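You operate a simulated robot arm through the tools that you are given. There is no shell and no other tool. Be economical: measure what you need, move in short steps, check, and stop when the job is done.

The job below is to be done with a simulated two-armed robot. You get a single attempt, and the scene is never put back.

Task
Seat the purple and white buckets in the rotor, then switch on.
Fine: carry them together, one in each hand; each goes to the seat of its colour; shut the lid before the mains go on.
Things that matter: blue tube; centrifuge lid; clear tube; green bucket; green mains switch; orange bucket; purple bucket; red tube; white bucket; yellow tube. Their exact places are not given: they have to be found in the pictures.

Only the result counts: the job must be done as asked and must still hold three seconds after the hand-in. Knocking over, shifting, dropping, spilling or breaking anything else fails it. A push-on lid holds only when it is set on centred and level and pressed home; a screw cap is set on level and turned clockwise until tight.

Robot
Two 7-joint arms with two-finger parallel grippers on one trunk, on a base that drives. Base frame: it is fixed to the floor where the robot stands at the start and does not move with it; the origin is under the middle of the robot, x ahead of it, y to its left, z up; the surface under the hand at the start is at about z = 860. Units: mm, rad, N and s.
The left shoulder is at the start at [70, 163, 1223], the right one opposite. With the tool pointing down near the work surface each hand reaches from about 380 to 880 mm from the robot's upright axis, wherever it stands, measured 20 degrees to its own side. Places, roughly: centrifuge lid [1400, 500, 1200]; green bucket [1250, 500, 750]; green mains switch [1000, 300, 700]; orange bucket [1250, 500, 750]. Payload 3.43 kg a hand.
The tool frame of a hand sits at the grasp point between the pads (the TCP): z along the fingers, y along the line on which they close. The tips reach 34 mm beyond it. Largest opening 128 mm; finger width 24, thickness 12; the body of the gripper, 48 by 130 mm, starts 96 mm behind the TCP.
Orientation is that of the tool frame in the base frame, as a unit quaternion [x, y, z, w]. With the fingers straight down and closing along the base's y, the tool's x points along the base's -x, its y along +y and its z along -z.

Tools
- The arms move only by the tool step_arm. It takes "left_deltas", "right_deltas" or both (then of equal length, played together; a hand with none holds still); each is a list of rows, each a list of 7 numbers: the turn, a rotation vector about the tool's x, y, z in units of 6 degrees (1.0 is 6 degrees), then the shift along the tool's x, y, z in units of 25 mm (1.0 is 25 mm), then the gripper command, from -1 (fully open) to 1 (shut), values between in proportion. In form: [[wx, wy, wz, tx, ty, tz, gripper], ...]. A call has 1 to 10 rows; each row shifts and turns the commanded pose from where the row before left it, along the tool's axes as they then stand. A call with a number of a shift or a turn outside -1 to 1 is refused whole. Each row takes 0.2 s and may step no farther than 50 mm and 0.15 rad from the row before; otherwise, or with a gripper value out of range, the whole call is refused. A pose out of reach is approached as far as the arm can. The call stops where the force on the tool passes 40 N (or 10 N more than at its start, if that is more) or the arm is blocked; 0.2 s more then pass. Each finger travels about 153 mm/s and halts on what it meets, pressing with about 27 N; the grip force reading is that of the motor and also rises with nothing between the fingers. The clock runs only during rows and for 0.2 s after the last one: add rows that do not move to give the fingers time. It gives the time, the measured TCP pose, the force on the tool (base axes), the opening and the grip force at its end, in the units of the frame above (readings bear some noise), with the torque about the TCP (base axes, N m) and any sound that the robot's microphone picked up.
- Cameras (640 x 400 px; columns grow to the right, rows downward): "scene" is now at [138.8, 28.4, 1480.9]; the picture's right is [0.30, -0.95, 0.00], its down [-0.27, -0.09, -0.96] and it looks along [0.91, 0.29, -0.29] (base axes); focal length 214 px, centre (320, 200). "left" rides on the left gripper at [76, 11, -160] in its tool frame; the picture's right is [-0.15, 0.99, 0.00], its down [-0.88, -0.13, -0.46] and it looks along [-0.45, -0.07, 0.89] (tool axes); focal length 234 px, centre (320, 200). "right" rides on the right gripper at [76, -11, -160] in its tool frame; the picture's right is [0.15, 0.99, 0.00], its down [-0.88, 0.13, -0.46] and it looks along [-0.45, 0.07, 0.89] (tool axes); focal length 234 px, centre (320, 200).
- get_image(camera): a new picture of that camera. No time passes.
- move_column(by): slides the trunk up (or, below 0, down) by that many mm; the arms and the scene camera ride with it, the base frame stays. It gives what a move gives, with no picture.
- steer(legs): drives the robot by 1 to 6 legs, each [ahead, left, turn to the left] in mm, mm and rad, along the robot's own axes; the way and the turn of a leg run together, so that a leg with both is an arc; at most 1500 mm and 3.142 rad a leg. The arms and the cameras ride along, it lands a little off, and it stops where it bumps. It gives what a move gives.
- turn_head(pan, tilt): turns the head with the scene camera to pan (to the left, within 1.501 rad either way) and tilt (down, from -0.506 to 1.204), counted from straight ahead of the robot. It gives what a move gives.
- point_at(camera, pixels): for up to 12 pixels [column, row] of the newest picture of that camera ("zoom" is the newest enlarged one), the place [x, y, z] in the base frame of the surface seen there, good to about 2 mm. No time passes.
- inspect(camera, box): a new picture of the part [left, top, right, bottom] of that camera's present view, enlarged. No time passes.
- close_job(): hands the job in; it is judged then, once.

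Go step by step. Measure first, check grasps and placings, and put right what went wrong. The budget is 80 turns and 70 pictures, counting those below and the enlarged ones. Unless the task says otherwise, let go and move clear before handing in, and close with one line.

The tools are called as name(argument=value, ...) on one line, values as JSON. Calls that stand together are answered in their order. step_arm: Moves the arms, as the interface text tells. Its arguments: {"type":"object","properties":{"left_deltas":{"type":"array","items":{"type":"array","items":{"type":"number"}}},"right_deltas":{"type":"array","items":{"type":"array","items":{"type":"number"}}}},"required":[]} The other tools are called the same way: move_column (by) slides the trunk up or down; steer (legs) drives the base; turn_head (pan, tilt) turns the head that bears the scene camera; get_image (camera) takes a picture; point_at (camera, pixels) gives the place of the surface under pixels of a picture; inspect (camera, box) takes an enlarged picture of a part of a camera's view; close_job () hands the job in.

At the start:

```text
time: 0.0
left_tcp_pos: [426.1, 298.8, 1519.2]
left_tool_rot: [0.0, 1.0, 0.0, -0.001]
left_wrist_force: [0.0, -0.3, -0.2]
left_wrist_torque: [-0.02, 0.01, -0.01]
left_finger_gap: 128.1
left_finger_force: 0.1
right_tcp_pos: [358.2, -43.5, 1461.4]
right_tool_rot: [0.0, 1.0, -0.001, 0.0]
right_wrist_force: [-0.4, 0.2, 0.0]
right_wrist_torque: [0.03, 0.02, 0.03]
right_finger_gap: 127.9
right_finger_force: 0.1
trunk travel left (down, up): [-703.0, 237.0]
robot x, y, heading: [1.1, 1.4, 0.002]
head pan, tilt: [0.305, 0.29]
```

scene: 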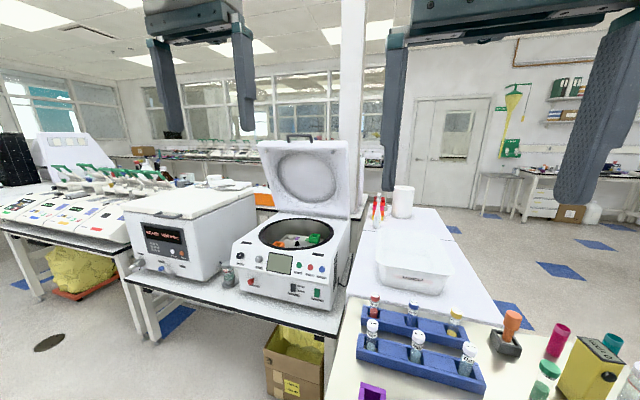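
right: 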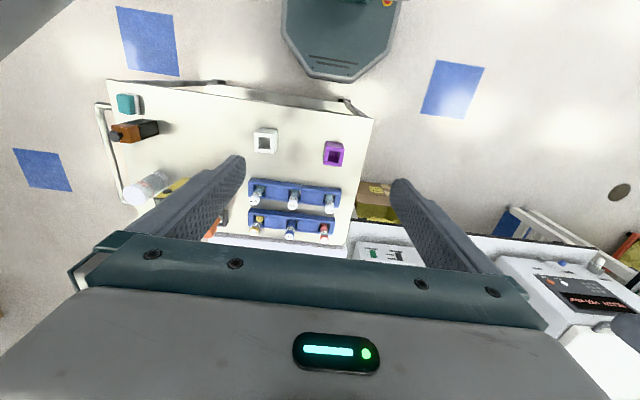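
left: 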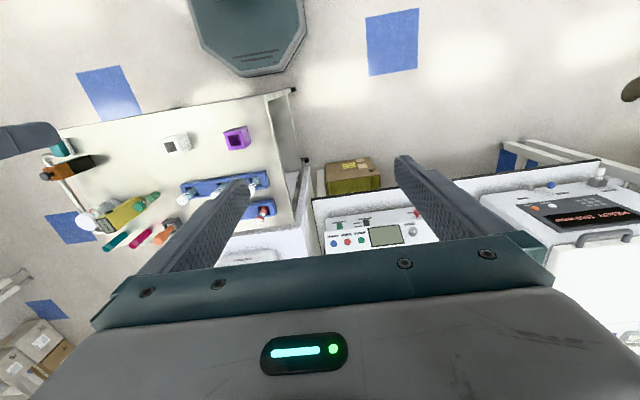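

The right picture shows a white bucket near (265,140) and a purple one near (333,153) on the table; the centrifuge is in the scene picture at (295,240). I measure these first.

point_at(camera="right", pixels=[[265, 133], [266, 144], [265, 151], [333, 147], [333, 155], [333, 163], [120, 90], [365, 130], [345, 235], [258, 190], [330, 205], [300, 170]])

inspect(camera="scene", box=[220, 120, 370, 320])

inspect(camera="right", box=[230, 110, 380, 210])

```text
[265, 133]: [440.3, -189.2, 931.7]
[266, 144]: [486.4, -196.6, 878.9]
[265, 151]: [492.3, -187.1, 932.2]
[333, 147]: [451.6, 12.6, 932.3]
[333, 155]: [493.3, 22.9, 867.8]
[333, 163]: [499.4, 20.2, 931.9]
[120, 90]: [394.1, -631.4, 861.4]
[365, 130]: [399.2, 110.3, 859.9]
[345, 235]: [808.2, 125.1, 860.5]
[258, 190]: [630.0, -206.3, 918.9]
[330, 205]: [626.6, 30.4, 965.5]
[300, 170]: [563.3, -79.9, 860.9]
```

```text
2.00 times, centred on (295, 220) of scene
```

zoom: 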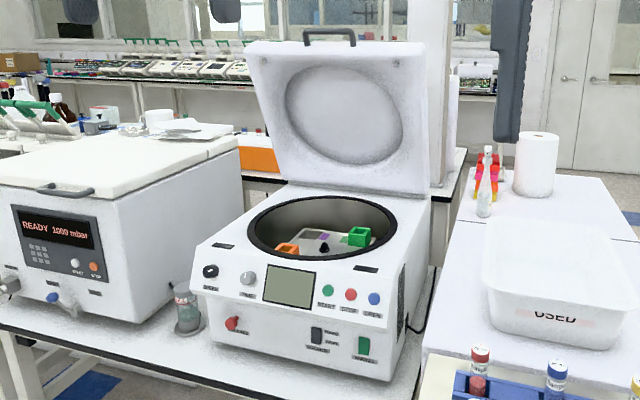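

```text
4.00 times, centred on (305, 160) of right
```

zoom: 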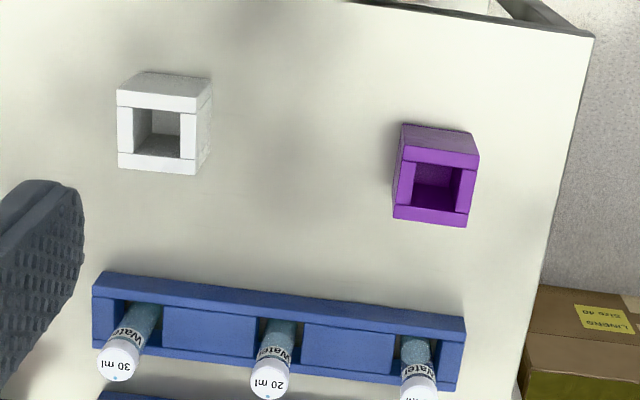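

The zoom shows the rotor with orange and green buckets and a purple seat mark; I measure the bucket tops and the centrifuge closely.

point_at(camera="zoom", pixels=[[122, 97], [205, 103], [192, 168], [122, 163], [404, 153], [476, 160], [464, 220], [398, 211], [158, 148], [435, 198]])

inspect(camera="scene", box=[255, 205, 345, 265])

```text
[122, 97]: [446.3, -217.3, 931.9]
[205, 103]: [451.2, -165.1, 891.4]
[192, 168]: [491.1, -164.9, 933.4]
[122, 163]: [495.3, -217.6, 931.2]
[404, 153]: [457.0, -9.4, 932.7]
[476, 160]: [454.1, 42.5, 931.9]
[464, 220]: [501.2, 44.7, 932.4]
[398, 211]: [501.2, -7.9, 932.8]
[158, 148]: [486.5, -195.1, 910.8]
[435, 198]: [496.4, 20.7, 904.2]
```

```text
6.67 times, centred on (300, 235) of scene
```

zoom: 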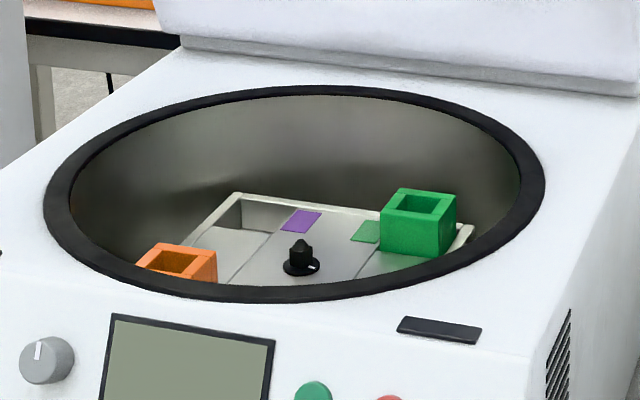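

The rotor is a cross plate with colour marks by each seat (purple mark at (302,220), green at (365,232)). I measure the rim, rotor, lid and switch.

point_at(camera="zoom", pixels=[[45, 200], [545, 180], [300, 88], [280, 300], [302, 220], [365, 232], [300, 250], [418, 190], [418, 245], [178, 250], [235, 195], [220, 245]])

inspect(camera="scene", box=[220, 120, 370, 320])

```text
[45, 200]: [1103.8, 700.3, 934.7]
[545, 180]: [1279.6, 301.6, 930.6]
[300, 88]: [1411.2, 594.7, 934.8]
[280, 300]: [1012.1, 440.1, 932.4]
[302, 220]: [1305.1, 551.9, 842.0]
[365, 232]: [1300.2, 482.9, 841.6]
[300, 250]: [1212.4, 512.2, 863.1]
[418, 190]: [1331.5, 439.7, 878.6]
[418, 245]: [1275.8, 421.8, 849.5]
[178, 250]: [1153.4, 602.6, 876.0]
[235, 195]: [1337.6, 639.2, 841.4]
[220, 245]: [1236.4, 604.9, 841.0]
```

```text
2.00 times, centred on (295, 220) of scene
```

zoom: 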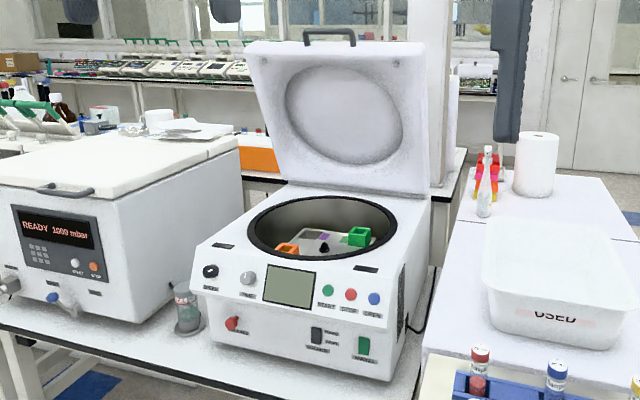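

Next I measure the lid, its handle, the mains switch and the bench.

point_at(camera="zoom", pixels=[[249, 55], [422, 48], [306, 40], [353, 38], [330, 32], [425, 190], [285, 182], [364, 342], [364, 352], [317, 335], [390, 380], [195, 290]])

inspect(camera="scene", box=[230, 250, 340, 320])

inspect(camera="scene", box=[250, 120, 360, 190])

```text
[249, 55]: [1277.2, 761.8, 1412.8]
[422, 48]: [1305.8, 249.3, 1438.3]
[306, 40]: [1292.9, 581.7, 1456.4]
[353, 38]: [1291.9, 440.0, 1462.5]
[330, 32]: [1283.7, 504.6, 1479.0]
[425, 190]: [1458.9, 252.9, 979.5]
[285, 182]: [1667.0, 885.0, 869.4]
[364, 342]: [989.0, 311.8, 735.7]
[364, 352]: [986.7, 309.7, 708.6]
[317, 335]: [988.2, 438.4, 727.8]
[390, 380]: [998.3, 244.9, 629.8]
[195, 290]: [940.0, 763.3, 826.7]
```

```text
5.71 times, centred on (285, 285) of scene
```

zoom: 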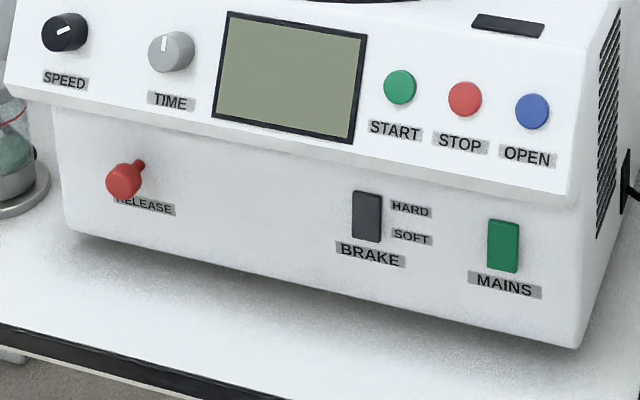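

```text
5.71 times, centred on (305, 155) of scene
```

zoom: 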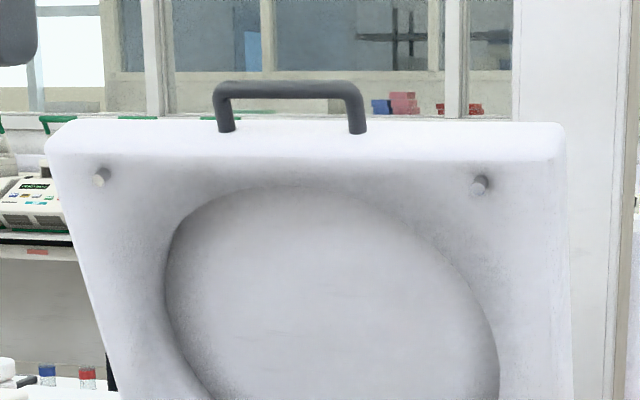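

Lid leans slightly forward with its handle at about (1288,510,1470), hinge near x 1460. Now I check free floor: robot base outline (right image), cart, bench front and the box.

point_at(camera="right", pixels=[[283, 20], [402, 20], [340, 78], [388, 215], [365, 220], [440, 90], [220, 82], [107, 80], [372, 120]])

point_at(camera="left", pixels=[[195, 30], [304, 30], [325, 170], [350, 158], [375, 190], [312, 205], [500, 165], [290, 90], [305, 165], [390, 40], [450, 120], [350, 210]])

point_at(camera="scene", pixels=[[130, 278], [325, 335], [300, 390], [265, 370], [200, 340], [345, 395], [150, 340]])

```text
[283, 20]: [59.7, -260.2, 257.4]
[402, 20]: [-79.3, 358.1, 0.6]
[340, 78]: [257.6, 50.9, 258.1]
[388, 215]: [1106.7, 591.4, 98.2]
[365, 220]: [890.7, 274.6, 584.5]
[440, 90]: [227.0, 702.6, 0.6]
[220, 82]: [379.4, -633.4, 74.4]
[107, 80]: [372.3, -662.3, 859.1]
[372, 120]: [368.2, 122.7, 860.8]
```

```text
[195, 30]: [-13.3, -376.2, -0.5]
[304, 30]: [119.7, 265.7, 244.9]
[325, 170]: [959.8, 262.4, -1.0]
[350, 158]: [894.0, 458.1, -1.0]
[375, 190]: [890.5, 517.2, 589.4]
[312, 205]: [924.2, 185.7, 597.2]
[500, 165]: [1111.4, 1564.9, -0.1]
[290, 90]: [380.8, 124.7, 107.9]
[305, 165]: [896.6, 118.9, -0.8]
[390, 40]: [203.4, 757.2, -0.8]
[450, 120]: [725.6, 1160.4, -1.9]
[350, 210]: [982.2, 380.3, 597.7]
```

```text
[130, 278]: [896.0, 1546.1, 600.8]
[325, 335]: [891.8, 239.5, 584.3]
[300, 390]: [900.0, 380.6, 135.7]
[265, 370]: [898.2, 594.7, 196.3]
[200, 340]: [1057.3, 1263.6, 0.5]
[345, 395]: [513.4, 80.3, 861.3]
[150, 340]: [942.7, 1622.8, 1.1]
```

The bench front is at x≈890, the cart's left edge at y≈125, so the robot can later stand near (600,510). First I lower both hands above their buckets (left: purple, right: white).

step_arm(left_deltas=[[0, 0, 0, -0.2, -1, 1, -1], [0, 0, 0, -0.2, -1, 1, -1], [0, 0, 0, -0.2, -1, 1, -1], [0, 0, 0, -0.2, -1, 1, -1], [0, 0, 0, -0.2, -1, 1, -1], [0, 0, 0, -0.2, -1, 1, -1], [0, 0, 0, -0.2, -1, 1, -1], [0, 0, 0, -0.2, -1, 1, -1], [0, 0, 0, -0.2, -1, 1, -1], [0, 0, 0, -0.2, -1, 1, -1]], right_deltas=[[0, 0, 0, -0.44, -0.59, 1, -1], [0, 0, 0, -0.44, -0.59, 1, -1], [0, 0, 0, -0.44, -0.59, 1, -1], [0, 0, 0, -0.44, -0.59, 1, -1], [0, 0, 0, -0.44, -0.59, 1, -1], [0, 0, 0, -0.44, -0.59, 1, -1], [0, 0, 0, -0.44, -0.59, 1, -1], [0, 0, 0, -0.44, -0.59, 1, -1], [0, 0, 0, -0.44, -0.59, 1, -1], [0, 0, 0, -0.44, -0.59, 1, -1]])

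```text
time: 2.2
left_tcp_pos: [479.3, 46.9, 1267.5]
left_tool_rot: [0.0, 1.0, 0.001, -0.001]
left_wrist_force: [0.2, -0.6, 0.1]
left_wrist_torque: [0.01, 0.02, 0.02]
left_finger_gap: 128.0
left_finger_force: 0.1
right_tcp_pos: [470.5, -193.4, 1211.1]
right_tool_rot: [0.001, 1.0, 0.001, -0.001]
right_wrist_force: [-0.5, -0.6, 0.3]
right_wrist_torque: [0.02, 0.01, -0.03]
right_finger_gap: 128.2
right_finger_force: 0.1
trunk travel left (down, up): [-703.0, 237.0]
robot x, y, heading: [-3.3, -1.0, -0.001]
head pan, tilt: [0.305, 0.29]
```

Both hands moved as asked. I lower both further to about z 1020 and look.

step_arm(left_deltas=[[0, 0, 0, 0, -0.12, 1, -1], [0, 0, 0, 0, -0.12, 1, -1], [0, 0, 0, 0, -0.12, 1, -1], [0, 0, 0, 0, -0.12, 1, -1], [0, 0, 0, 0, -0.12, 1, -1], [0, 0, 0, 0, -0.12, 1, -1], [0, 0, 0, 0, -0.12, 1, -1], [0, 0, 0, 0, -0.12, 1, -1], [0, 0, 0, 0, -0.12, 1, -1], [0, 0, 0, 0, -0.12, 1, -1]], right_deltas=[[0, 0, 0, 0, 0, 0.8, -1], [0, 0, 0, 0, 0, 0.8, -1], [0, 0, 0, 0, 0, 0.8, -1], [0, 0, 0, 0, 0, 0.8, -1], [0, 0, 0, 0, 0, 0.8, -1], [0, 0, 0, 0, 0, 0.8, -1], [0, 0, 0, 0, 0, 0.8, -1], [0, 0, 0, 0, 0, 0.8, -1], [0, 0, 0, 0, 0, 0.8, -1], [0, 0, 0, 0, 0, 0.8, -1]])

get_image(camera="left")

get_image(camera="right")

```text
time: 4.4
left_tcp_pos: [476.9, 21.0, 1019.6]
left_tool_rot: [0.0, 1.0, 0.0, 0.0]
left_wrist_force: [0.5, 0.3, 0.1]
left_wrist_torque: [0.04, 0.03, 0.05]
left_finger_gap: 128.2
left_finger_force: 0.1
right_tcp_pos: [468.4, -192.5, 1010.4]
right_tool_rot: [0.001, 1.0, 0.0, 0.0]
right_wrist_force: [0.1, 0.5, 0.1]
right_wrist_torque: [0.0, 0.01, 0.01]
right_finger_gap: 128.2
right_finger_force: 0.0
trunk travel left (down, up): [-703.0, 237.0]
robot x, y, heading: [-3.7, -0.8, 0.001]
head pan, tilt: [0.305, 0.29]
```

```text
60 pictures are left
```

left: 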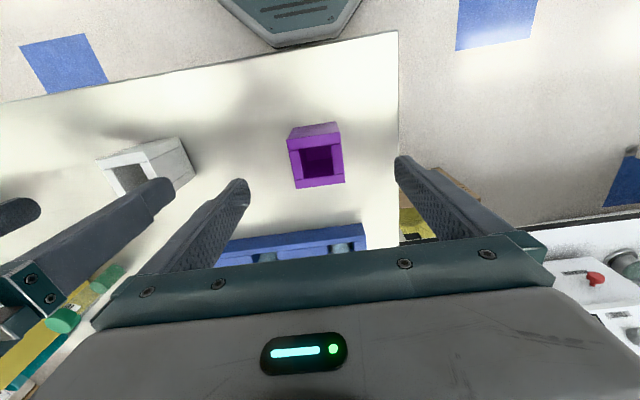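

```text
59 pictures are left
```

right: 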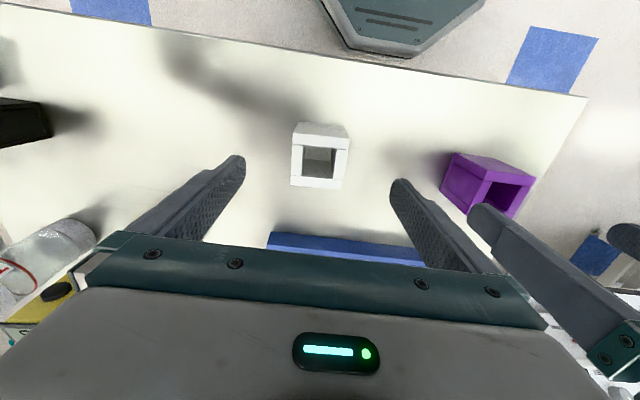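

point_at(camera="left", pixels=[[290, 142], [341, 135], [344, 181], [296, 186], [289, 160], [343, 160]])

point_at(camera="right", pixels=[[293, 137], [347, 141], [341, 188], [293, 183], [293, 160], [344, 160]])

```text
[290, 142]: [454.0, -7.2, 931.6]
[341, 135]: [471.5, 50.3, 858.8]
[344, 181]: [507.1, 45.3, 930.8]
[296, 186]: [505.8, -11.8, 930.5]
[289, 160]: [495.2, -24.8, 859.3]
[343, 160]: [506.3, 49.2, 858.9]
```

```text
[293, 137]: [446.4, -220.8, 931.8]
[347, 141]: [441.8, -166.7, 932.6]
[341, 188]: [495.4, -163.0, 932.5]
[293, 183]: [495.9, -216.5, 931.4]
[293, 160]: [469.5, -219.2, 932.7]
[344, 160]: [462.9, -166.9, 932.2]
```

White is centred at about (469,-191.5), purple at (479,18), both ~56 mm wide, tops at 932. I lower both TCPs to about z 936 and close.

step_arm(left_deltas=[[0, 0, 0, 0, -0.03, 0.84, -1], [0, 0, 0, 0, -0.03, 0.84, -1], [0, 0, 0, 0, -0.03, 0.84, -1], [0, 0, 0, -0.06, -0.03, 0.84, -1], [0, 0, 0, 0, 0, 0, -0.4], [0, 0, 0, 0, 0, 0, 0], [0, 0, 0, 0, 0, 0, 1], [0, 0, 0, 0, 0, 0, 1]], right_deltas=[[0, 0, 0, 0, 0.01, 0.74, -1], [0, 0, 0, 0, 0.01, 0.74, -1], [0, 0, 0, 0, 0.01, 0.74, -1], [0, 0, 0, -0.06, 0.01, 0.74, -1], [0, 0, 0, 0, 0, 0, -0.4], [0, 0, 0, 0, 0, 0, 0], [0, 0, 0, 0, 0, 0, 1], [0, 0, 0, 0, 0, 0, 1]])

get_image(camera="left")

get_image(camera="right")

```text
time: 6.2
left_tcp_pos: [478.4, 16.7, 934.2]
left_tool_rot: [0.001, 1.0, 0.0, 0.0]
left_wrist_force: [-0.7, 0.4, -0.9]
left_wrist_torque: [-0.03, -0.07, 0.02]
left_finger_gap: 57.5
left_finger_force: 27.2
right_tcp_pos: [468.4, -190.2, 937.5]
right_tool_rot: [0.0, 1.0, 0.0, -0.001]
right_wrist_force: [0.2, -1.4, -0.6]
right_wrist_torque: [-0.06, -0.1, 0.05]
right_finger_gap: 57.7
right_finger_force: 27.3
trunk travel left (down, up): [-703.0, 237.0]
robot x, y, heading: [-2.3, 0.2, -0.001]
head pan, tilt: [0.305, 0.29]
```

```text
58 pictures are left
```

left: 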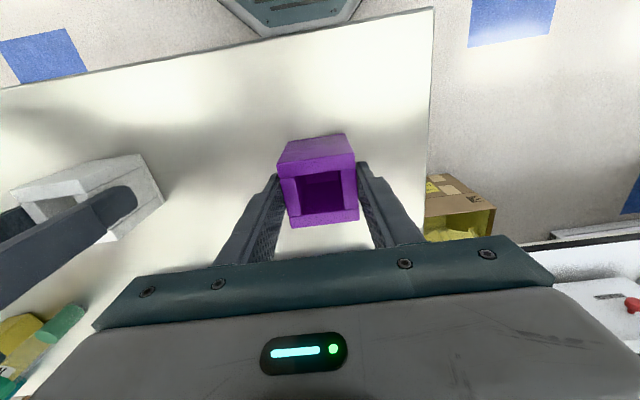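

```text
57 pictures are left
```

right: 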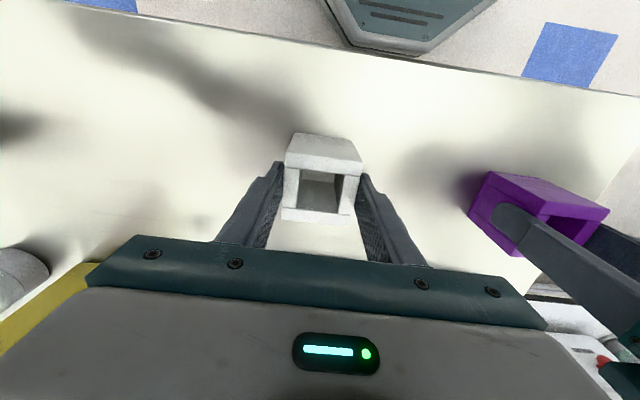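

Both grips hold at 57.5 mm and 27 N. I lift both together by 250 mm.

step_arm(left_deltas=[[0, 0, 0, 0, 0, -1, 1], [0, 0, 0, 0, 0, -1, 1], [0, 0, 0, 0, 0, -1, 1], [0, 0, 0, 0, 0, -1, 1], [0, 0, 0, 0, 0, -1, 1], [0, 0, 0, 0, 0, -1, 1], [0, 0, 0, 0, 0, -1, 1], [0, 0, 0, 0, 0, -1, 1], [0, 0, 0, 0, 0, -1, 1], [0, 0, 0, 0, 0, -1, 1]], right_deltas=[[0, 0, 0, 0, 0, -1, 1], [0, 0, 0, 0, 0, -1, 1], [0, 0, 0, 0, 0, -1, 1], [0, 0, 0, 0, 0, -1, 1], [0, 0, 0, 0, 0, -1, 1], [0, 0, 0, 0, 0, -1, 1], [0, 0, 0, 0, 0, -1, 1], [0, 0, 0, 0, 0, -1, 1], [0, 0, 0, 0, 0, -1, 1], [0, 0, 0, 0, 0, -1, 1]])

```text
time: 8.4
left_tcp_pos: [476.9, 16.4, 1186.7]
left_tool_rot: [0.0, 1.0, 0.001, 0.0]
left_wrist_force: [-0.1, 0.3, -3.3]
left_wrist_torque: [-0.02, -0.03, -0.02]
left_finger_gap: 57.5
left_finger_force: 27.2
right_tcp_pos: [468.9, -189.9, 1188.2]
right_tool_rot: [0.0, 1.0, 0.0, 0.0]
right_wrist_force: [-1.4, -1.0, -3.9]
right_wrist_torque: [0.0, -0.03, -0.01]
right_finger_gap: 57.6
right_finger_force: 27.0
trunk travel left (down, up): [-703.0, 237.0]
robot x, y, heading: [1.2, -1.0, 0.0]
head pan, tilt: [0.305, 0.29]
```

Both buckets are up (weight reads 3-4 N each). I drive left 520 and then ahead 570, and tilt the head to see into the bowl.

steer(legs=[[0, 520, 0], [570, 0, 0]])

turn_head(pan=0.0, tilt=0.8)

get_image(camera="scene")

```text
time: 14.3
left_tcp_pos: [1046.4, 538.9, 1185.3]
left_tool_rot: [0.0, 1.0, 0.0, 0.0]
left_wrist_force: [0.5, 0.8, -3.5]
left_wrist_torque: [0.01, 0.0, 0.01]
left_finger_gap: 57.6
left_finger_force: 27.1
right_tcp_pos: [1038.1, 330.8, 1186.9]
right_tool_rot: [0.001, 1.0, 0.0, -0.001]
right_wrist_force: [0.0, -0.2, -2.9]
right_wrist_torque: [0.02, -0.02, 0.01]
right_finger_gap: 58.0
right_finger_force: 26.7
trunk travel left (down, up): [-703.0, 237.0]
robot x, y, heading: [571.6, 521.4, -0.003]
head pan, tilt: [0.305, 0.29]
```

```text
time: 15.2
left_tcp_pos: [1047.0, 538.2, 1185.8]
left_tool_rot: [0.0, 1.0, 0.0, -0.001]
left_wrist_force: [0.0, 0.4, -3.3]
left_wrist_torque: [-0.01, -0.01, 0.0]
left_finger_gap: 57.7
left_finger_force: 27.0
right_tcp_pos: [1039.2, 332.7, 1185.7]
right_tool_rot: [0.002, 1.0, -0.001, -0.001]
right_wrist_force: [-0.4, -0.8, -3.1]
right_wrist_torque: [0.03, -0.02, 0.02]
right_finger_gap: 57.7
right_finger_force: 27.4
trunk travel left (down, up): [-703.0, 237.0]
robot x, y, heading: [570.5, 521.3, -0.002]
head pan, tilt: [0.0, 0.799]
```

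```text
56 pictures are left
```

scene: 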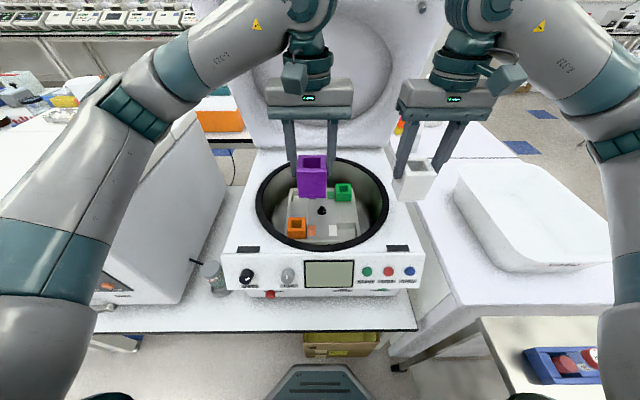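

The bowl is visible at (322,200) with the white mark at (333,229). I enlarge it.

inspect(camera="scene", box=[250, 155, 394, 245])

get_image(camera="left")

get_image(camera="right")

```text
4.44 times, centred on (322, 200) of scene
```

zoom: 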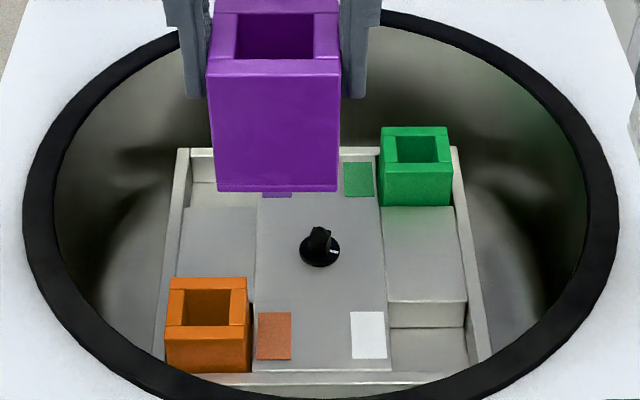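

```text
54 pictures are left
```

left: 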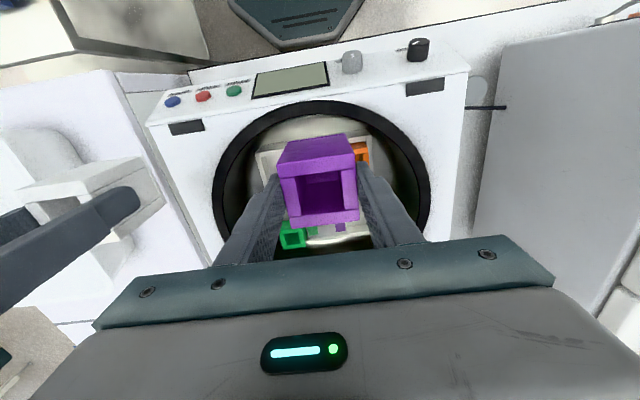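

```text
53 pictures are left
```

right: 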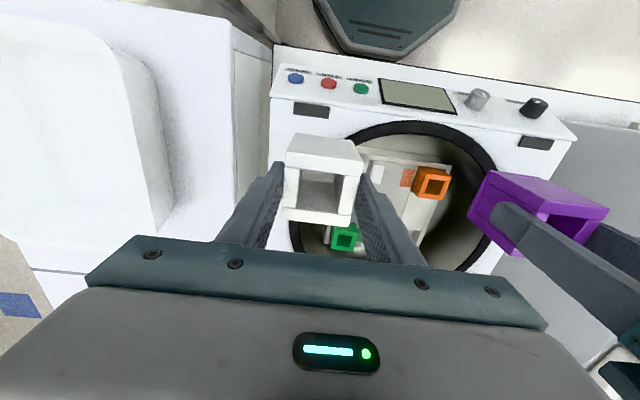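

I measure the seat geometry in the zoom: pockets, bar, frame walls and seated buckets.

point_at(camera="zoom", pixels=[[392, 330], [464, 330], [470, 364], [392, 362], [427, 350], [482, 320], [485, 362], [425, 312], [368, 335], [425, 260], [320, 245], [460, 165]])

point_at(camera="zoom", pixels=[[168, 282], [247, 280], [247, 323], [168, 325], [384, 130], [447, 130], [450, 162], [383, 162], [215, 215], [190, 190], [180, 160], [200, 200]])

inspect(camera="right", box=[290, 120, 482, 240])

```text
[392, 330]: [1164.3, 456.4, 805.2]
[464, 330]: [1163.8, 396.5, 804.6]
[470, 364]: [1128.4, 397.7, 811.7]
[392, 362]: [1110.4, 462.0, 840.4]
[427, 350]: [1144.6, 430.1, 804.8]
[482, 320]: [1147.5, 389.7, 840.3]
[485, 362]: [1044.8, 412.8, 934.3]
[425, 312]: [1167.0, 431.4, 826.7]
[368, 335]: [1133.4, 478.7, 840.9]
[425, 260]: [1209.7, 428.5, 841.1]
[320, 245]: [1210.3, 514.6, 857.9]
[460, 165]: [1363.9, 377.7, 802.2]
```

```text
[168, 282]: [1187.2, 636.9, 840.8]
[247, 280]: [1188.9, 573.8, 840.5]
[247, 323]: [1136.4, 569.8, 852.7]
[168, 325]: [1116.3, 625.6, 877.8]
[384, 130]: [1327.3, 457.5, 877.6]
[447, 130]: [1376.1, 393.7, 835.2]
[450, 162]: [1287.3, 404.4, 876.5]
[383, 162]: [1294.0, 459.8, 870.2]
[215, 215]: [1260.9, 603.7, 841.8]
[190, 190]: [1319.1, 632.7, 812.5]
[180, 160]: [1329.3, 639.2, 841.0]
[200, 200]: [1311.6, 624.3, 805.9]
```

```text
3.33 times, centred on (386, 180) of right
```

zoom: 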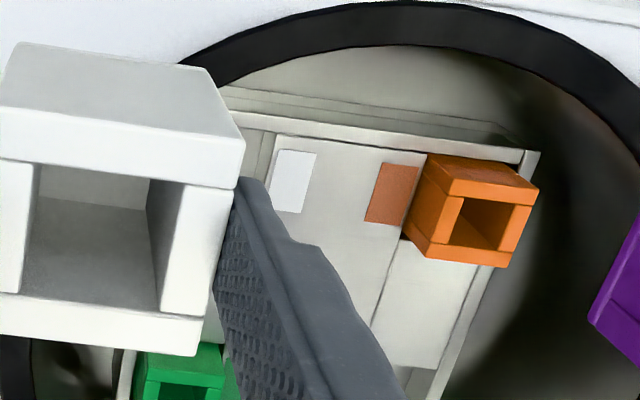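

Pocket floors are at z 805, plate at 841, and pockets about 62 mm wide against 57 mm buckets. I move the left hand aside to see the purple pocket.

step_arm(left_deltas=[[0, 0, 0, 0, 1, 0, 1], [0, 0, 0, 0, 1, 0, 1], [0, 0, 0, 0, 1, 0, 1], [0, 0, 0, 0, 1, 0, 1], [0, 0, 0, 0, 1, 0, 1], [0, 0, 0, 0, 1, 0, 1], [0, 0, 0, 0, 1, 0, 1]])

inspect(camera="scene", box=[280, 180, 360, 230])

inspect(camera="scene", box=[280, 195, 360, 245])

```text
time: 16.8
left_tcp_pos: [1048.3, 715.8, 1186.6]
left_tool_rot: [0.002, 1.0, -0.001, 0.0]
left_wrist_force: [-0.2, 0.4, -3.7]
left_wrist_torque: [-0.02, 0.02, -0.02]
left_finger_gap: 57.6
left_finger_force: 27.0
right_tcp_pos: [1038.6, 333.0, 1187.3]
right_tool_rot: [0.001, 1.0, -0.001, 0.0]
right_wrist_force: [0.2, 0.7, -4.1]
right_wrist_torque: [-0.08, -0.01, 0.0]
right_finger_gap: 57.8
right_finger_force: 27.0
trunk travel left (down, up): [-703.0, 237.0]
robot x, y, heading: [569.3, 522.4, -0.005]
head pan, tilt: [0.0, 0.799]
```

```text
8.00 times, centred on (320, 205) of scene
```

zoom: 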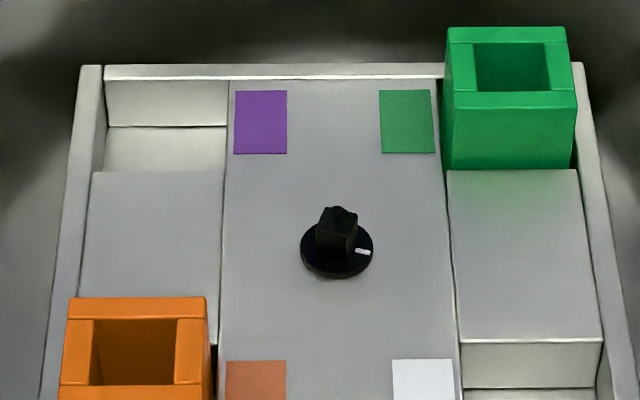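

```text
8.00 times, centred on (320, 220) of scene
```

zoom: 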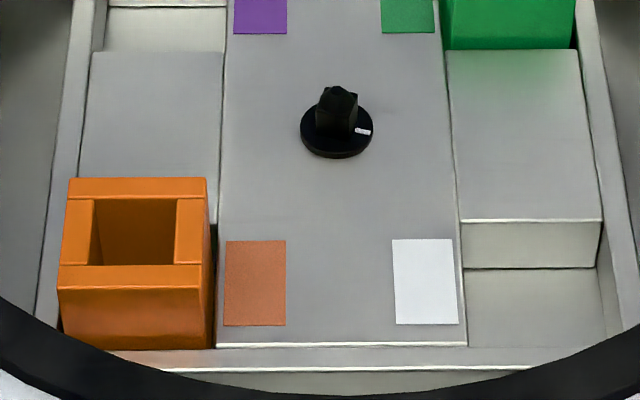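

Now both pockets are visible. I measure edges: white pocket at bottom right here, then purple.

point_at(camera="zoom", pixels=[[463, 213], [597, 213], [464, 344], [540, 344], [540, 350], [588, 120], [612, 270], [617, 330], [456, 200], [60, 250], [460, 330], [340, 352]])

inspect(camera="scene", box=[280, 180, 360, 230])

point_at(camera="zoom", pixels=[[93, 176], [221, 174], [107, 75], [224, 77], [102, 100], [88, 100], [229, 130], [444, 130], [118, 150], [220, 150], [455, 90], [572, 105]])

```text
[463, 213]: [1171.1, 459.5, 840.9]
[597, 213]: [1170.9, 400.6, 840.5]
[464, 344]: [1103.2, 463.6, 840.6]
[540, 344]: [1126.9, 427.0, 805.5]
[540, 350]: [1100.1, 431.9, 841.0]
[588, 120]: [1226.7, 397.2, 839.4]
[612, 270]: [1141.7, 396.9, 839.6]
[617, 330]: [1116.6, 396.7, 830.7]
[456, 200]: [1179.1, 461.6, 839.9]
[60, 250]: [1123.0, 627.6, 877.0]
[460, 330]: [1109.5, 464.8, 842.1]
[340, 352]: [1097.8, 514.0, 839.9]
```

```text
8.00 times, centred on (320, 205) of scene
```

zoom: 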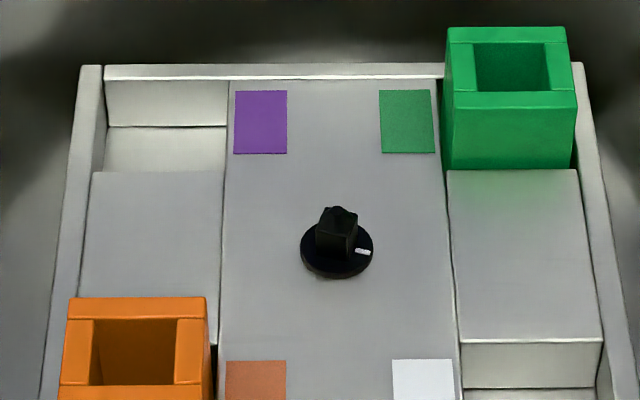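

```text
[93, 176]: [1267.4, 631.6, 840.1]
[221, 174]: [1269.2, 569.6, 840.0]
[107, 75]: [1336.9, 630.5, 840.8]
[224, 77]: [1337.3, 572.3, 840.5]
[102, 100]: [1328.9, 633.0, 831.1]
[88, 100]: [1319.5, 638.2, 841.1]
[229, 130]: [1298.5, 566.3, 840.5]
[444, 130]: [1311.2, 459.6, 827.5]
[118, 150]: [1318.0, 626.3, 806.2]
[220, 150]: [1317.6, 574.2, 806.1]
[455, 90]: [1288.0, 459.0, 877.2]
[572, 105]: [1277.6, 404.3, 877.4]
```

The rotor is square to the base: white pocket centre ≈ (1135.5, 429.5), purple ≈ (1302, 601). I take the white bucket above its pocket first.

step_arm(right_deltas=[[0, 0, 0, -0.96, 0.975, 0, 1], [0, 0, 0, -0.96, 0.975, 0, 1], [0, 0, 0, -0.96, 0.975, 0, 1], [0, 0, 0, -0.96, 0.975, 0, 1], [0, 0, 0, 0, 0, 1, 1], [0, 0, 0, 0, 0, 1, 1], [0, 0, 0, 0, 0, 1, 1], [0, 0, 0, 0, 0, 1, 1], [0, 0, 0, 0, 0, 1, 1], [0, 0, 0, 0, 0, 1, 1]])

step_arm(right_deltas=[[0, 0, 0, 0, 0, 0.8, 1], [0, 0, 0, 0, 0, 0.8, 1], [0, 0, 0, 0, 0, 0.8, 1], [0, 0, 0, 0, 0, 0.6, 1], [0, 0, 0, 0, 0, 0, 1]])

inspect(camera="scene", box=[280, 180, 376, 240])

get_image(camera="right")

```text
time: 19.0
left_tcp_pos: [1047.3, 712.8, 1184.9]
left_tool_rot: [0.001, 1.0, 0.0, 0.0]
left_wrist_force: [-0.7, 0.6, -3.6]
left_wrist_torque: [0.01, 0.0, 0.03]
left_finger_gap: 57.9
left_finger_force: 27.0
right_tcp_pos: [1132.9, 428.7, 1036.4]
right_tool_rot: [0.001, 1.0, 0.0, -0.001]
right_wrist_force: [0.0, -0.5, -3.4]
right_wrist_torque: [-0.01, 0.02, 0.04]
right_finger_gap: 57.5
right_finger_force: 27.2
trunk travel left (down, up): [-703.0, 237.0]
robot x, y, heading: [568.5, 520.8, -0.004]
head pan, tilt: [0.0, 0.799]
```

```text
time: 20.2
left_tcp_pos: [1047.6, 713.9, 1187.3]
left_tool_rot: [0.001, 1.0, -0.001, 0.0]
left_wrist_force: [-0.2, -0.1, -2.5]
left_wrist_torque: [-0.03, 0.01, -0.01]
left_finger_gap: 57.3
left_finger_force: 27.0
right_tcp_pos: [1134.5, 428.9, 960.2]
right_tool_rot: [0.001, 1.0, 0.0, 0.0]
right_wrist_force: [0.1, 0.2, -4.3]
right_wrist_torque: [0.0, 0.04, 0.01]
right_finger_gap: 57.7
right_finger_force: 27.1
trunk travel left (down, up): [-703.0, 237.0]
robot x, y, heading: [569.2, 521.1, -0.004]
head pan, tilt: [0.0, 0.799]
```

```text
6.67 times, centred on (328, 210) of scene
```

zoom: 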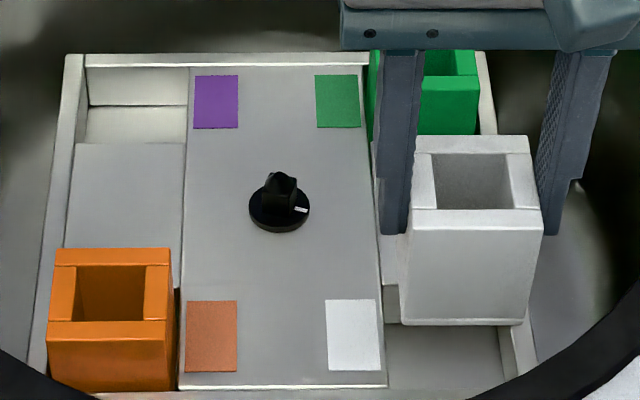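

```text
47 pictures are left
```

right: 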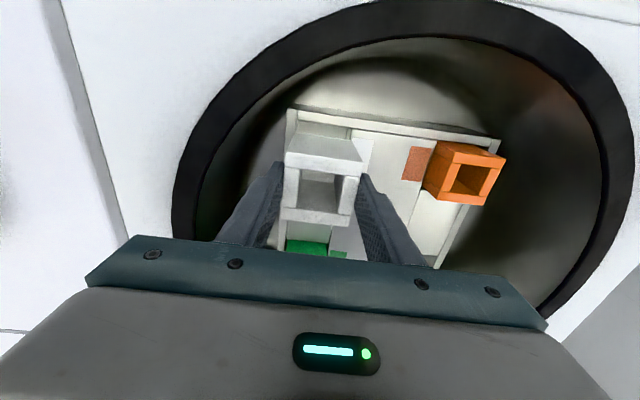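

The white bucket hovers over its pocket; I verify its held position against the target.

point_at(camera="zoom", pixels=[[416, 224], [536, 224], [420, 142], [524, 142], [472, 228], [472, 300], [412, 280], [525, 300]])

```text
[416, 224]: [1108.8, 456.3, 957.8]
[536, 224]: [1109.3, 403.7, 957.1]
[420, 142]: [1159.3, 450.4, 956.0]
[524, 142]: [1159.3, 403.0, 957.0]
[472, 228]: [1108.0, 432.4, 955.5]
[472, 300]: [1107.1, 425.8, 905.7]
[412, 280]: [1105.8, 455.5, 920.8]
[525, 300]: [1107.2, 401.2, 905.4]
```

The bucket spans x 1106.5–1162.5, y 401–458, within the pocket's 1102–1169 by 397–461. I lower it 79 mm.

step_arm(right_deltas=[[0, 0, 0, -0.04, 0, 0.6, 1], [0, 0, 0, 0, 0, 0.6, 1], [0, 0, 0, 0, 0, 0.6, 1], [0, 0, 0, 0, 0, 0.6, 1], [0, 0, 0, 0, 0, 0.4, 1], [0, 0, 0, 0, 0, 0.36, 1], [0, 0, 0, 0, 0, 0, 1]])

inspect(camera="scene", box=[280, 180, 376, 240])

```text
time: 21.8
left_tcp_pos: [1047.6, 713.0, 1186.2]
left_tool_rot: [0.001, 1.0, 0.001, 0.0]
left_wrist_force: [0.4, -0.5, -3.8]
left_wrist_torque: [-0.04, 0.02, 0.0]
left_finger_gap: 57.8
left_finger_force: 26.9
right_tcp_pos: [1136.0, 430.3, 881.5]
right_tool_rot: [0.001, 1.0, 0.0, 0.0]
right_wrist_force: [-0.6, -0.6, -2.2]
right_wrist_torque: [-0.03, 0.0, 0.07]
right_finger_gap: 57.5
right_finger_force: 27.2
trunk travel left (down, up): [-703.0, 237.0]
robot x, y, heading: [569.7, 522.2, -0.006]
head pan, tilt: [0.0, 0.799]
```

```text
6.67 times, centred on (328, 210) of scene
```

zoom: 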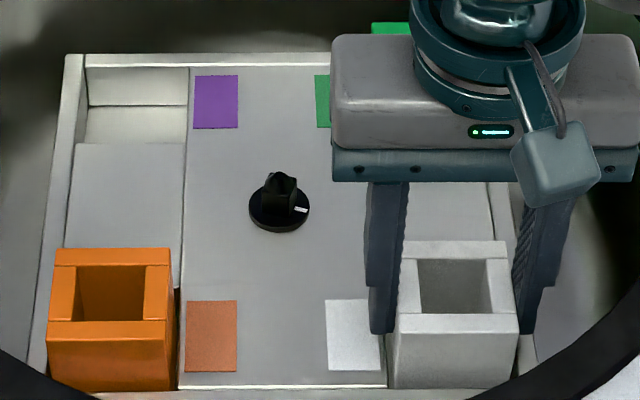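

White is in its pocket, still lightly held. I release to ~82 mm gap and rise straight up.

step_arm(right_deltas=[[0, 0, 0, 0, 0, 0.03, 1], [0, 0, 0, 0, 0, 0, 0.0], [0, 0, 0, 0, 0, 0, -0.28], [0, 0, 0, 0, 0, 0, -0.28], [0, 0, 0, 0, 0, -0.4, -0.28], [0, 0, 0, 0, 0, -0.8, -0.28], [0, 0, 0, 0, 0, -1, -0.28], [0, 0, 0, 0, 0, -1, -0.28], [0, 0, 0, 0, 0, -1, -0.28], [0, 0, 0, 0, 0, -1, -0.28]])

inspect(camera="scene", box=[280, 180, 376, 240])

```text
time: 24.0
left_tcp_pos: [1047.3, 714.3, 1185.5]
left_tool_rot: [0.001, 1.0, 0.0, 0.0]
left_wrist_force: [0.0, 0.6, -2.5]
left_wrist_torque: [0.05, -0.02, 0.01]
left_finger_gap: 57.8
left_finger_force: 27.0
right_tcp_pos: [1135.4, 430.3, 1013.6]
right_tool_rot: [0.001, 1.0, -0.001, 0.001]
right_wrist_force: [-0.2, 0.1, 0.4]
right_wrist_torque: [0.03, -0.01, 0.01]
right_finger_gap: 81.8
right_finger_force: 0.1
trunk travel left (down, up): [-703.0, 237.0]
robot x, y, heading: [569.0, 522.6, -0.003]
head pan, tilt: [0.0, 0.799]
```

```text
6.67 times, centred on (328, 210) of scene
```

zoom: 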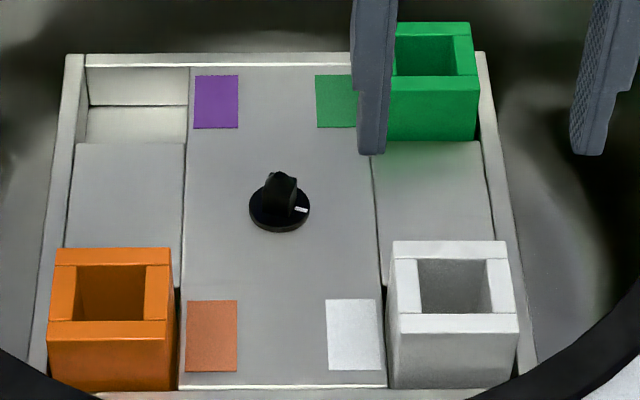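

White is seated squarely. I raise and retract the right hand, lower the left to z≈1040, and view the lid's clearance.

step_arm(right_deltas=[[0, 0, 0, 0, 0, -1, -0.28], [0, 0, 0, 0, 0, -1, -0.28], [0, 0, 0, 0, 0, -1, -0.28], [0, 0, 0, 0.6, -0.8, -1, -0.28], [0, 0, 0, 0.6, -1, 0, -0.28], [0, 0, 0, 0.6, -1, 0, -0.28], [0, 0, 0, 0.6, -1, 0, -0.28], [0, 0, 0, 0.6, -1, 0, -0.28], [0, 0, 0, 0.6, -1, 0, -0.28]], left_deltas=[[0, 0, 0, 0, 0, 0.73, 1], [0, 0, 0, 0, 0, 0.73, 1], [0, 0, 0, 0, 0, 0.73, 1], [0, 0, 0, 0, 0, 0.73, 1], [0, 0, 0, 0, 0, 0.73, 1], [0, 0, 0, 0, 0, 0.73, 1], [0, 0, 0, 0, 0, 0.73, 1], [0, 0, 0, 0, 0, 0.73, 1], [0, 0, 0, 0, 0, 0, 1]])

turn_head(pan=0.0, tilt=0.4)

get_image(camera="scene")

```text
time: 26.0
left_tcp_pos: [1050.4, 711.1, 1047.8]
left_tool_rot: [0.001, 1.0, 0.002, 0.007]
left_wrist_force: [0.5, 0.1, -3.2]
left_wrist_torque: [0.01, -0.01, 0.02]
left_finger_gap: 57.9
left_finger_force: 26.8
right_tcp_pos: [1046.7, 281.1, 1113.0]
right_tool_rot: [0.001, 1.0, 0.001, 0.0]
right_wrist_force: [-0.1, -0.7, 0.0]
right_wrist_torque: [-0.02, 0.02, 0.0]
right_finger_gap: 81.7
right_finger_force: 0.2
trunk travel left (down, up): [-703.0, 237.0]
robot x, y, heading: [569.2, 520.6, -0.005]
head pan, tilt: [0.0, 0.799]
```

```text
time: 26.9
left_tcp_pos: [1051.5, 711.3, 1048.3]
left_tool_rot: [0.0, 1.0, 0.002, 0.009]
left_wrist_force: [0.2, 0.9, -4.0]
left_wrist_torque: [0.01, 0.03, 0.04]
left_finger_gap: 57.5
left_finger_force: 27.2
right_tcp_pos: [1046.1, 283.3, 1111.6]
right_tool_rot: [0.002, 1.0, 0.002, 0.0]
right_wrist_force: [-0.9, -0.5, 0.2]
right_wrist_torque: [0.02, -0.01, 0.0]
right_finger_gap: 81.7
right_finger_force: 0.0
trunk travel left (down, up): [-703.0, 237.0]
robot x, y, heading: [571.0, 523.9, -0.003]
head pan, tilt: [0.0, 0.4]
```

```text
44 pictures are left
```

scene: 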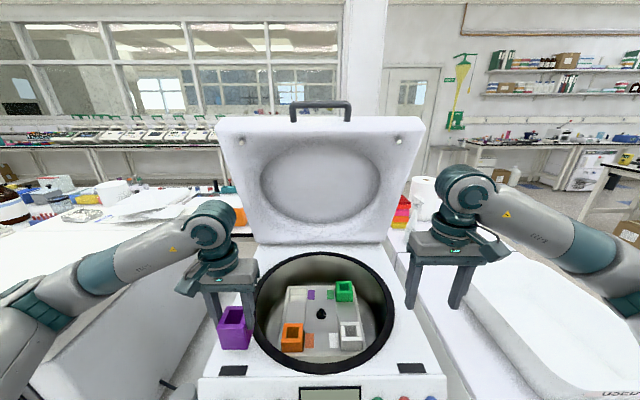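

The left hand stopped 8 mm high with a slight tilt, maybe its arm is near the neighbouring device. I measure that and the lid's inner face.

point_at(camera="scene", pixels=[[320, 150], [320, 215], [320, 240], [250, 140], [320, 120], [100, 265], [130, 280], [60, 330], [150, 240], [30, 370], [190, 340], [211, 215]])

inspect(camera="scene", box=[0, 200, 320, 400])

```text
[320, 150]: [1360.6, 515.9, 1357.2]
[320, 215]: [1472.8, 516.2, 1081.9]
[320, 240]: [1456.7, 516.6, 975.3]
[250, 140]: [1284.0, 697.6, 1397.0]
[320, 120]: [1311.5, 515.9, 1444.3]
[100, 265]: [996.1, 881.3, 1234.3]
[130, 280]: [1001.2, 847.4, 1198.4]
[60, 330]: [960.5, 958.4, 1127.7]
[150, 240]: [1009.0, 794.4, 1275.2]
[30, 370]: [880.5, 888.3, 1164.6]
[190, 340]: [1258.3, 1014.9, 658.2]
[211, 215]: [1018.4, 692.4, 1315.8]
```

```text
2.00 times, centred on (160, 300) of scene
```

zoom: 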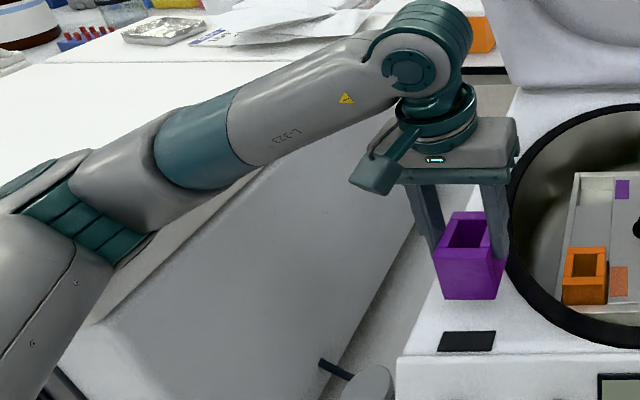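

The lid's cavity leaves room provided I approach low. I lift the left hand slightly and bring it inward to about (1176,601), away from the cramped pose.

step_arm(left_deltas=[[0, 0, 0, 0, 0, -1, 1], [0, 0, 0, -1, -0.88, 0, 1], [0, 0, 0, -1, -0.88, 0, 1], [0, 0, 0, -1, -0.88, 0, 1], [0, 0, 0, -1, -0.88, 0, 1], [0, 0, 0, -1, -0.88, 0, 1], [0, 0, 0, 0, 0, 0, 1]])

get_image(camera="scene")

```text
time: 28.5
left_tcp_pos: [1172.6, 605.2, 1065.4]
left_tool_rot: [0.001, 1.0, -0.001, 0.0]
left_wrist_force: [0.5, -0.3, -2.3]
left_wrist_torque: [0.01, 0.04, 0.01]
left_finger_gap: 57.6
left_finger_force: 27.2
right_tcp_pos: [1046.2, 286.4, 1111.2]
right_tool_rot: [0.001, 1.0, 0.0, 0.0]
right_wrist_force: [0.4, 0.0, 0.3]
right_wrist_torque: [0.01, -0.02, 0.0]
right_finger_gap: 82.0
right_finger_force: 0.1
trunk travel left (down, up): [-703.0, 237.0]
robot x, y, heading: [567.9, 524.3, 0.002]
head pan, tilt: [0.0, 0.4]
```

```text
42 pictures are left
```

scene: 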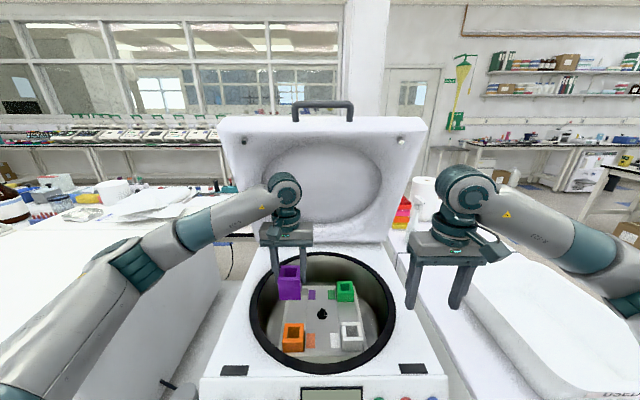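

The tilt is gone and the hand is at (1172.6,605,1065). I go forward and down to about (1301,601,960).

step_arm(left_deltas=[[0, 0, 0, -0.9, -0.03, 1, 1], [0, 0, 0, -0.9, -0.03, 1, 1], [0, 0, 0, -0.9, -0.03, 1, 1], [0, 0, 0, -0.82, -0.03, 0.4, 1], [0, 0, 0, -0.82, 0, 0.4, 1], [0, 0, 0, -0.8, 0, 0.4, 1], [0, 0, 0, 0, 0, 0, 1]])

turn_head(pan=0.0, tilt=0.7)

get_image(camera="scene")

get_image(camera="left")

```text
time: 30.1
left_tcp_pos: [1300.4, 600.0, 960.5]
left_tool_rot: [0.001, 1.0, 0.0, 0.0]
left_wrist_force: [-0.9, -0.1, -3.5]
left_wrist_torque: [0.0, 0.02, 0.0]
left_finger_gap: 57.8
left_finger_force: 27.2
right_tcp_pos: [1045.2, 285.2, 1110.9]
right_tool_rot: [0.001, 1.0, 0.0, 0.0]
right_wrist_force: [-0.3, -0.5, 0.5]
right_wrist_torque: [0.01, -0.01, -0.01]
right_finger_gap: 81.8
right_finger_force: 0.1
trunk travel left (down, up): [-703.0, 237.0]
robot x, y, heading: [567.0, 522.8, 0.001]
head pan, tilt: [0.0, 0.4]
```

```text
time: 30.9
left_tcp_pos: [1300.3, 599.4, 959.4]
left_tool_rot: [0.001, 1.0, 0.0, 0.0]
left_wrist_force: [-0.4, 0.2, -3.9]
left_wrist_torque: [-0.01, -0.03, -0.01]
left_finger_gap: 57.6
left_finger_force: 27.0
right_tcp_pos: [1045.9, 284.7, 1111.1]
right_tool_rot: [0.001, 1.0, 0.0, 0.0]
right_wrist_force: [0.7, -0.9, -0.1]
right_wrist_torque: [-0.02, -0.01, -0.02]
right_finger_gap: 81.9
right_finger_force: 0.0
trunk travel left (down, up): [-703.0, 237.0]
robot x, y, heading: [570.1, 522.6, 0.001]
head pan, tilt: [0.0, 0.7]
```

```text
41 pictures are left
```

scene: 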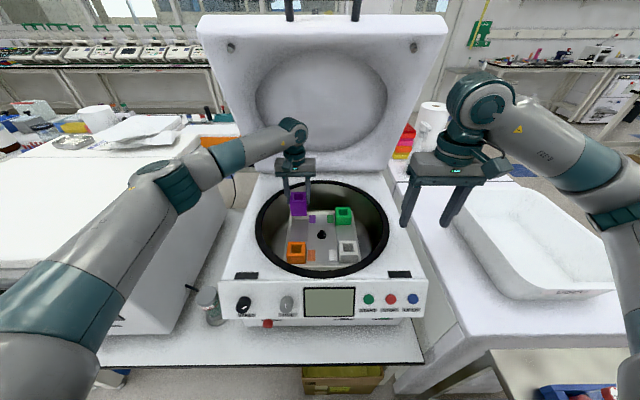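

```text
40 pictures are left
```

left: 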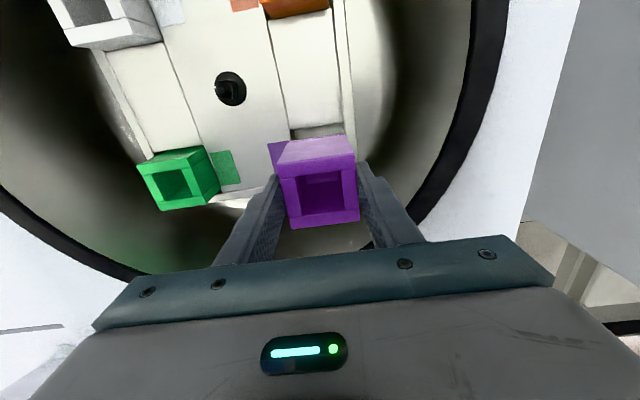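

inspect(camera="scene", box=[272, 170, 368, 230])

point_at(camera="left", pixels=[[285, 177], [354, 172], [356, 218], [292, 224], [281, 160], [330, 133], [290, 138], [340, 100]])

```text
6.67 times, centred on (320, 200) of scene
```

zoom: 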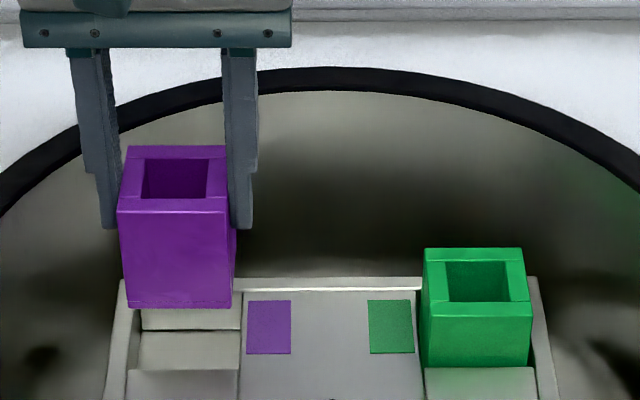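

```text
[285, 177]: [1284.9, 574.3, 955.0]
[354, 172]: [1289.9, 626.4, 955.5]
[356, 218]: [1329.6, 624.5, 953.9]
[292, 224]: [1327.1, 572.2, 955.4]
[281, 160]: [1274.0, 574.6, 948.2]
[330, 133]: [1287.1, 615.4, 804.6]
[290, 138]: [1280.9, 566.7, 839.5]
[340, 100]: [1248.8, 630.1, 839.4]
```

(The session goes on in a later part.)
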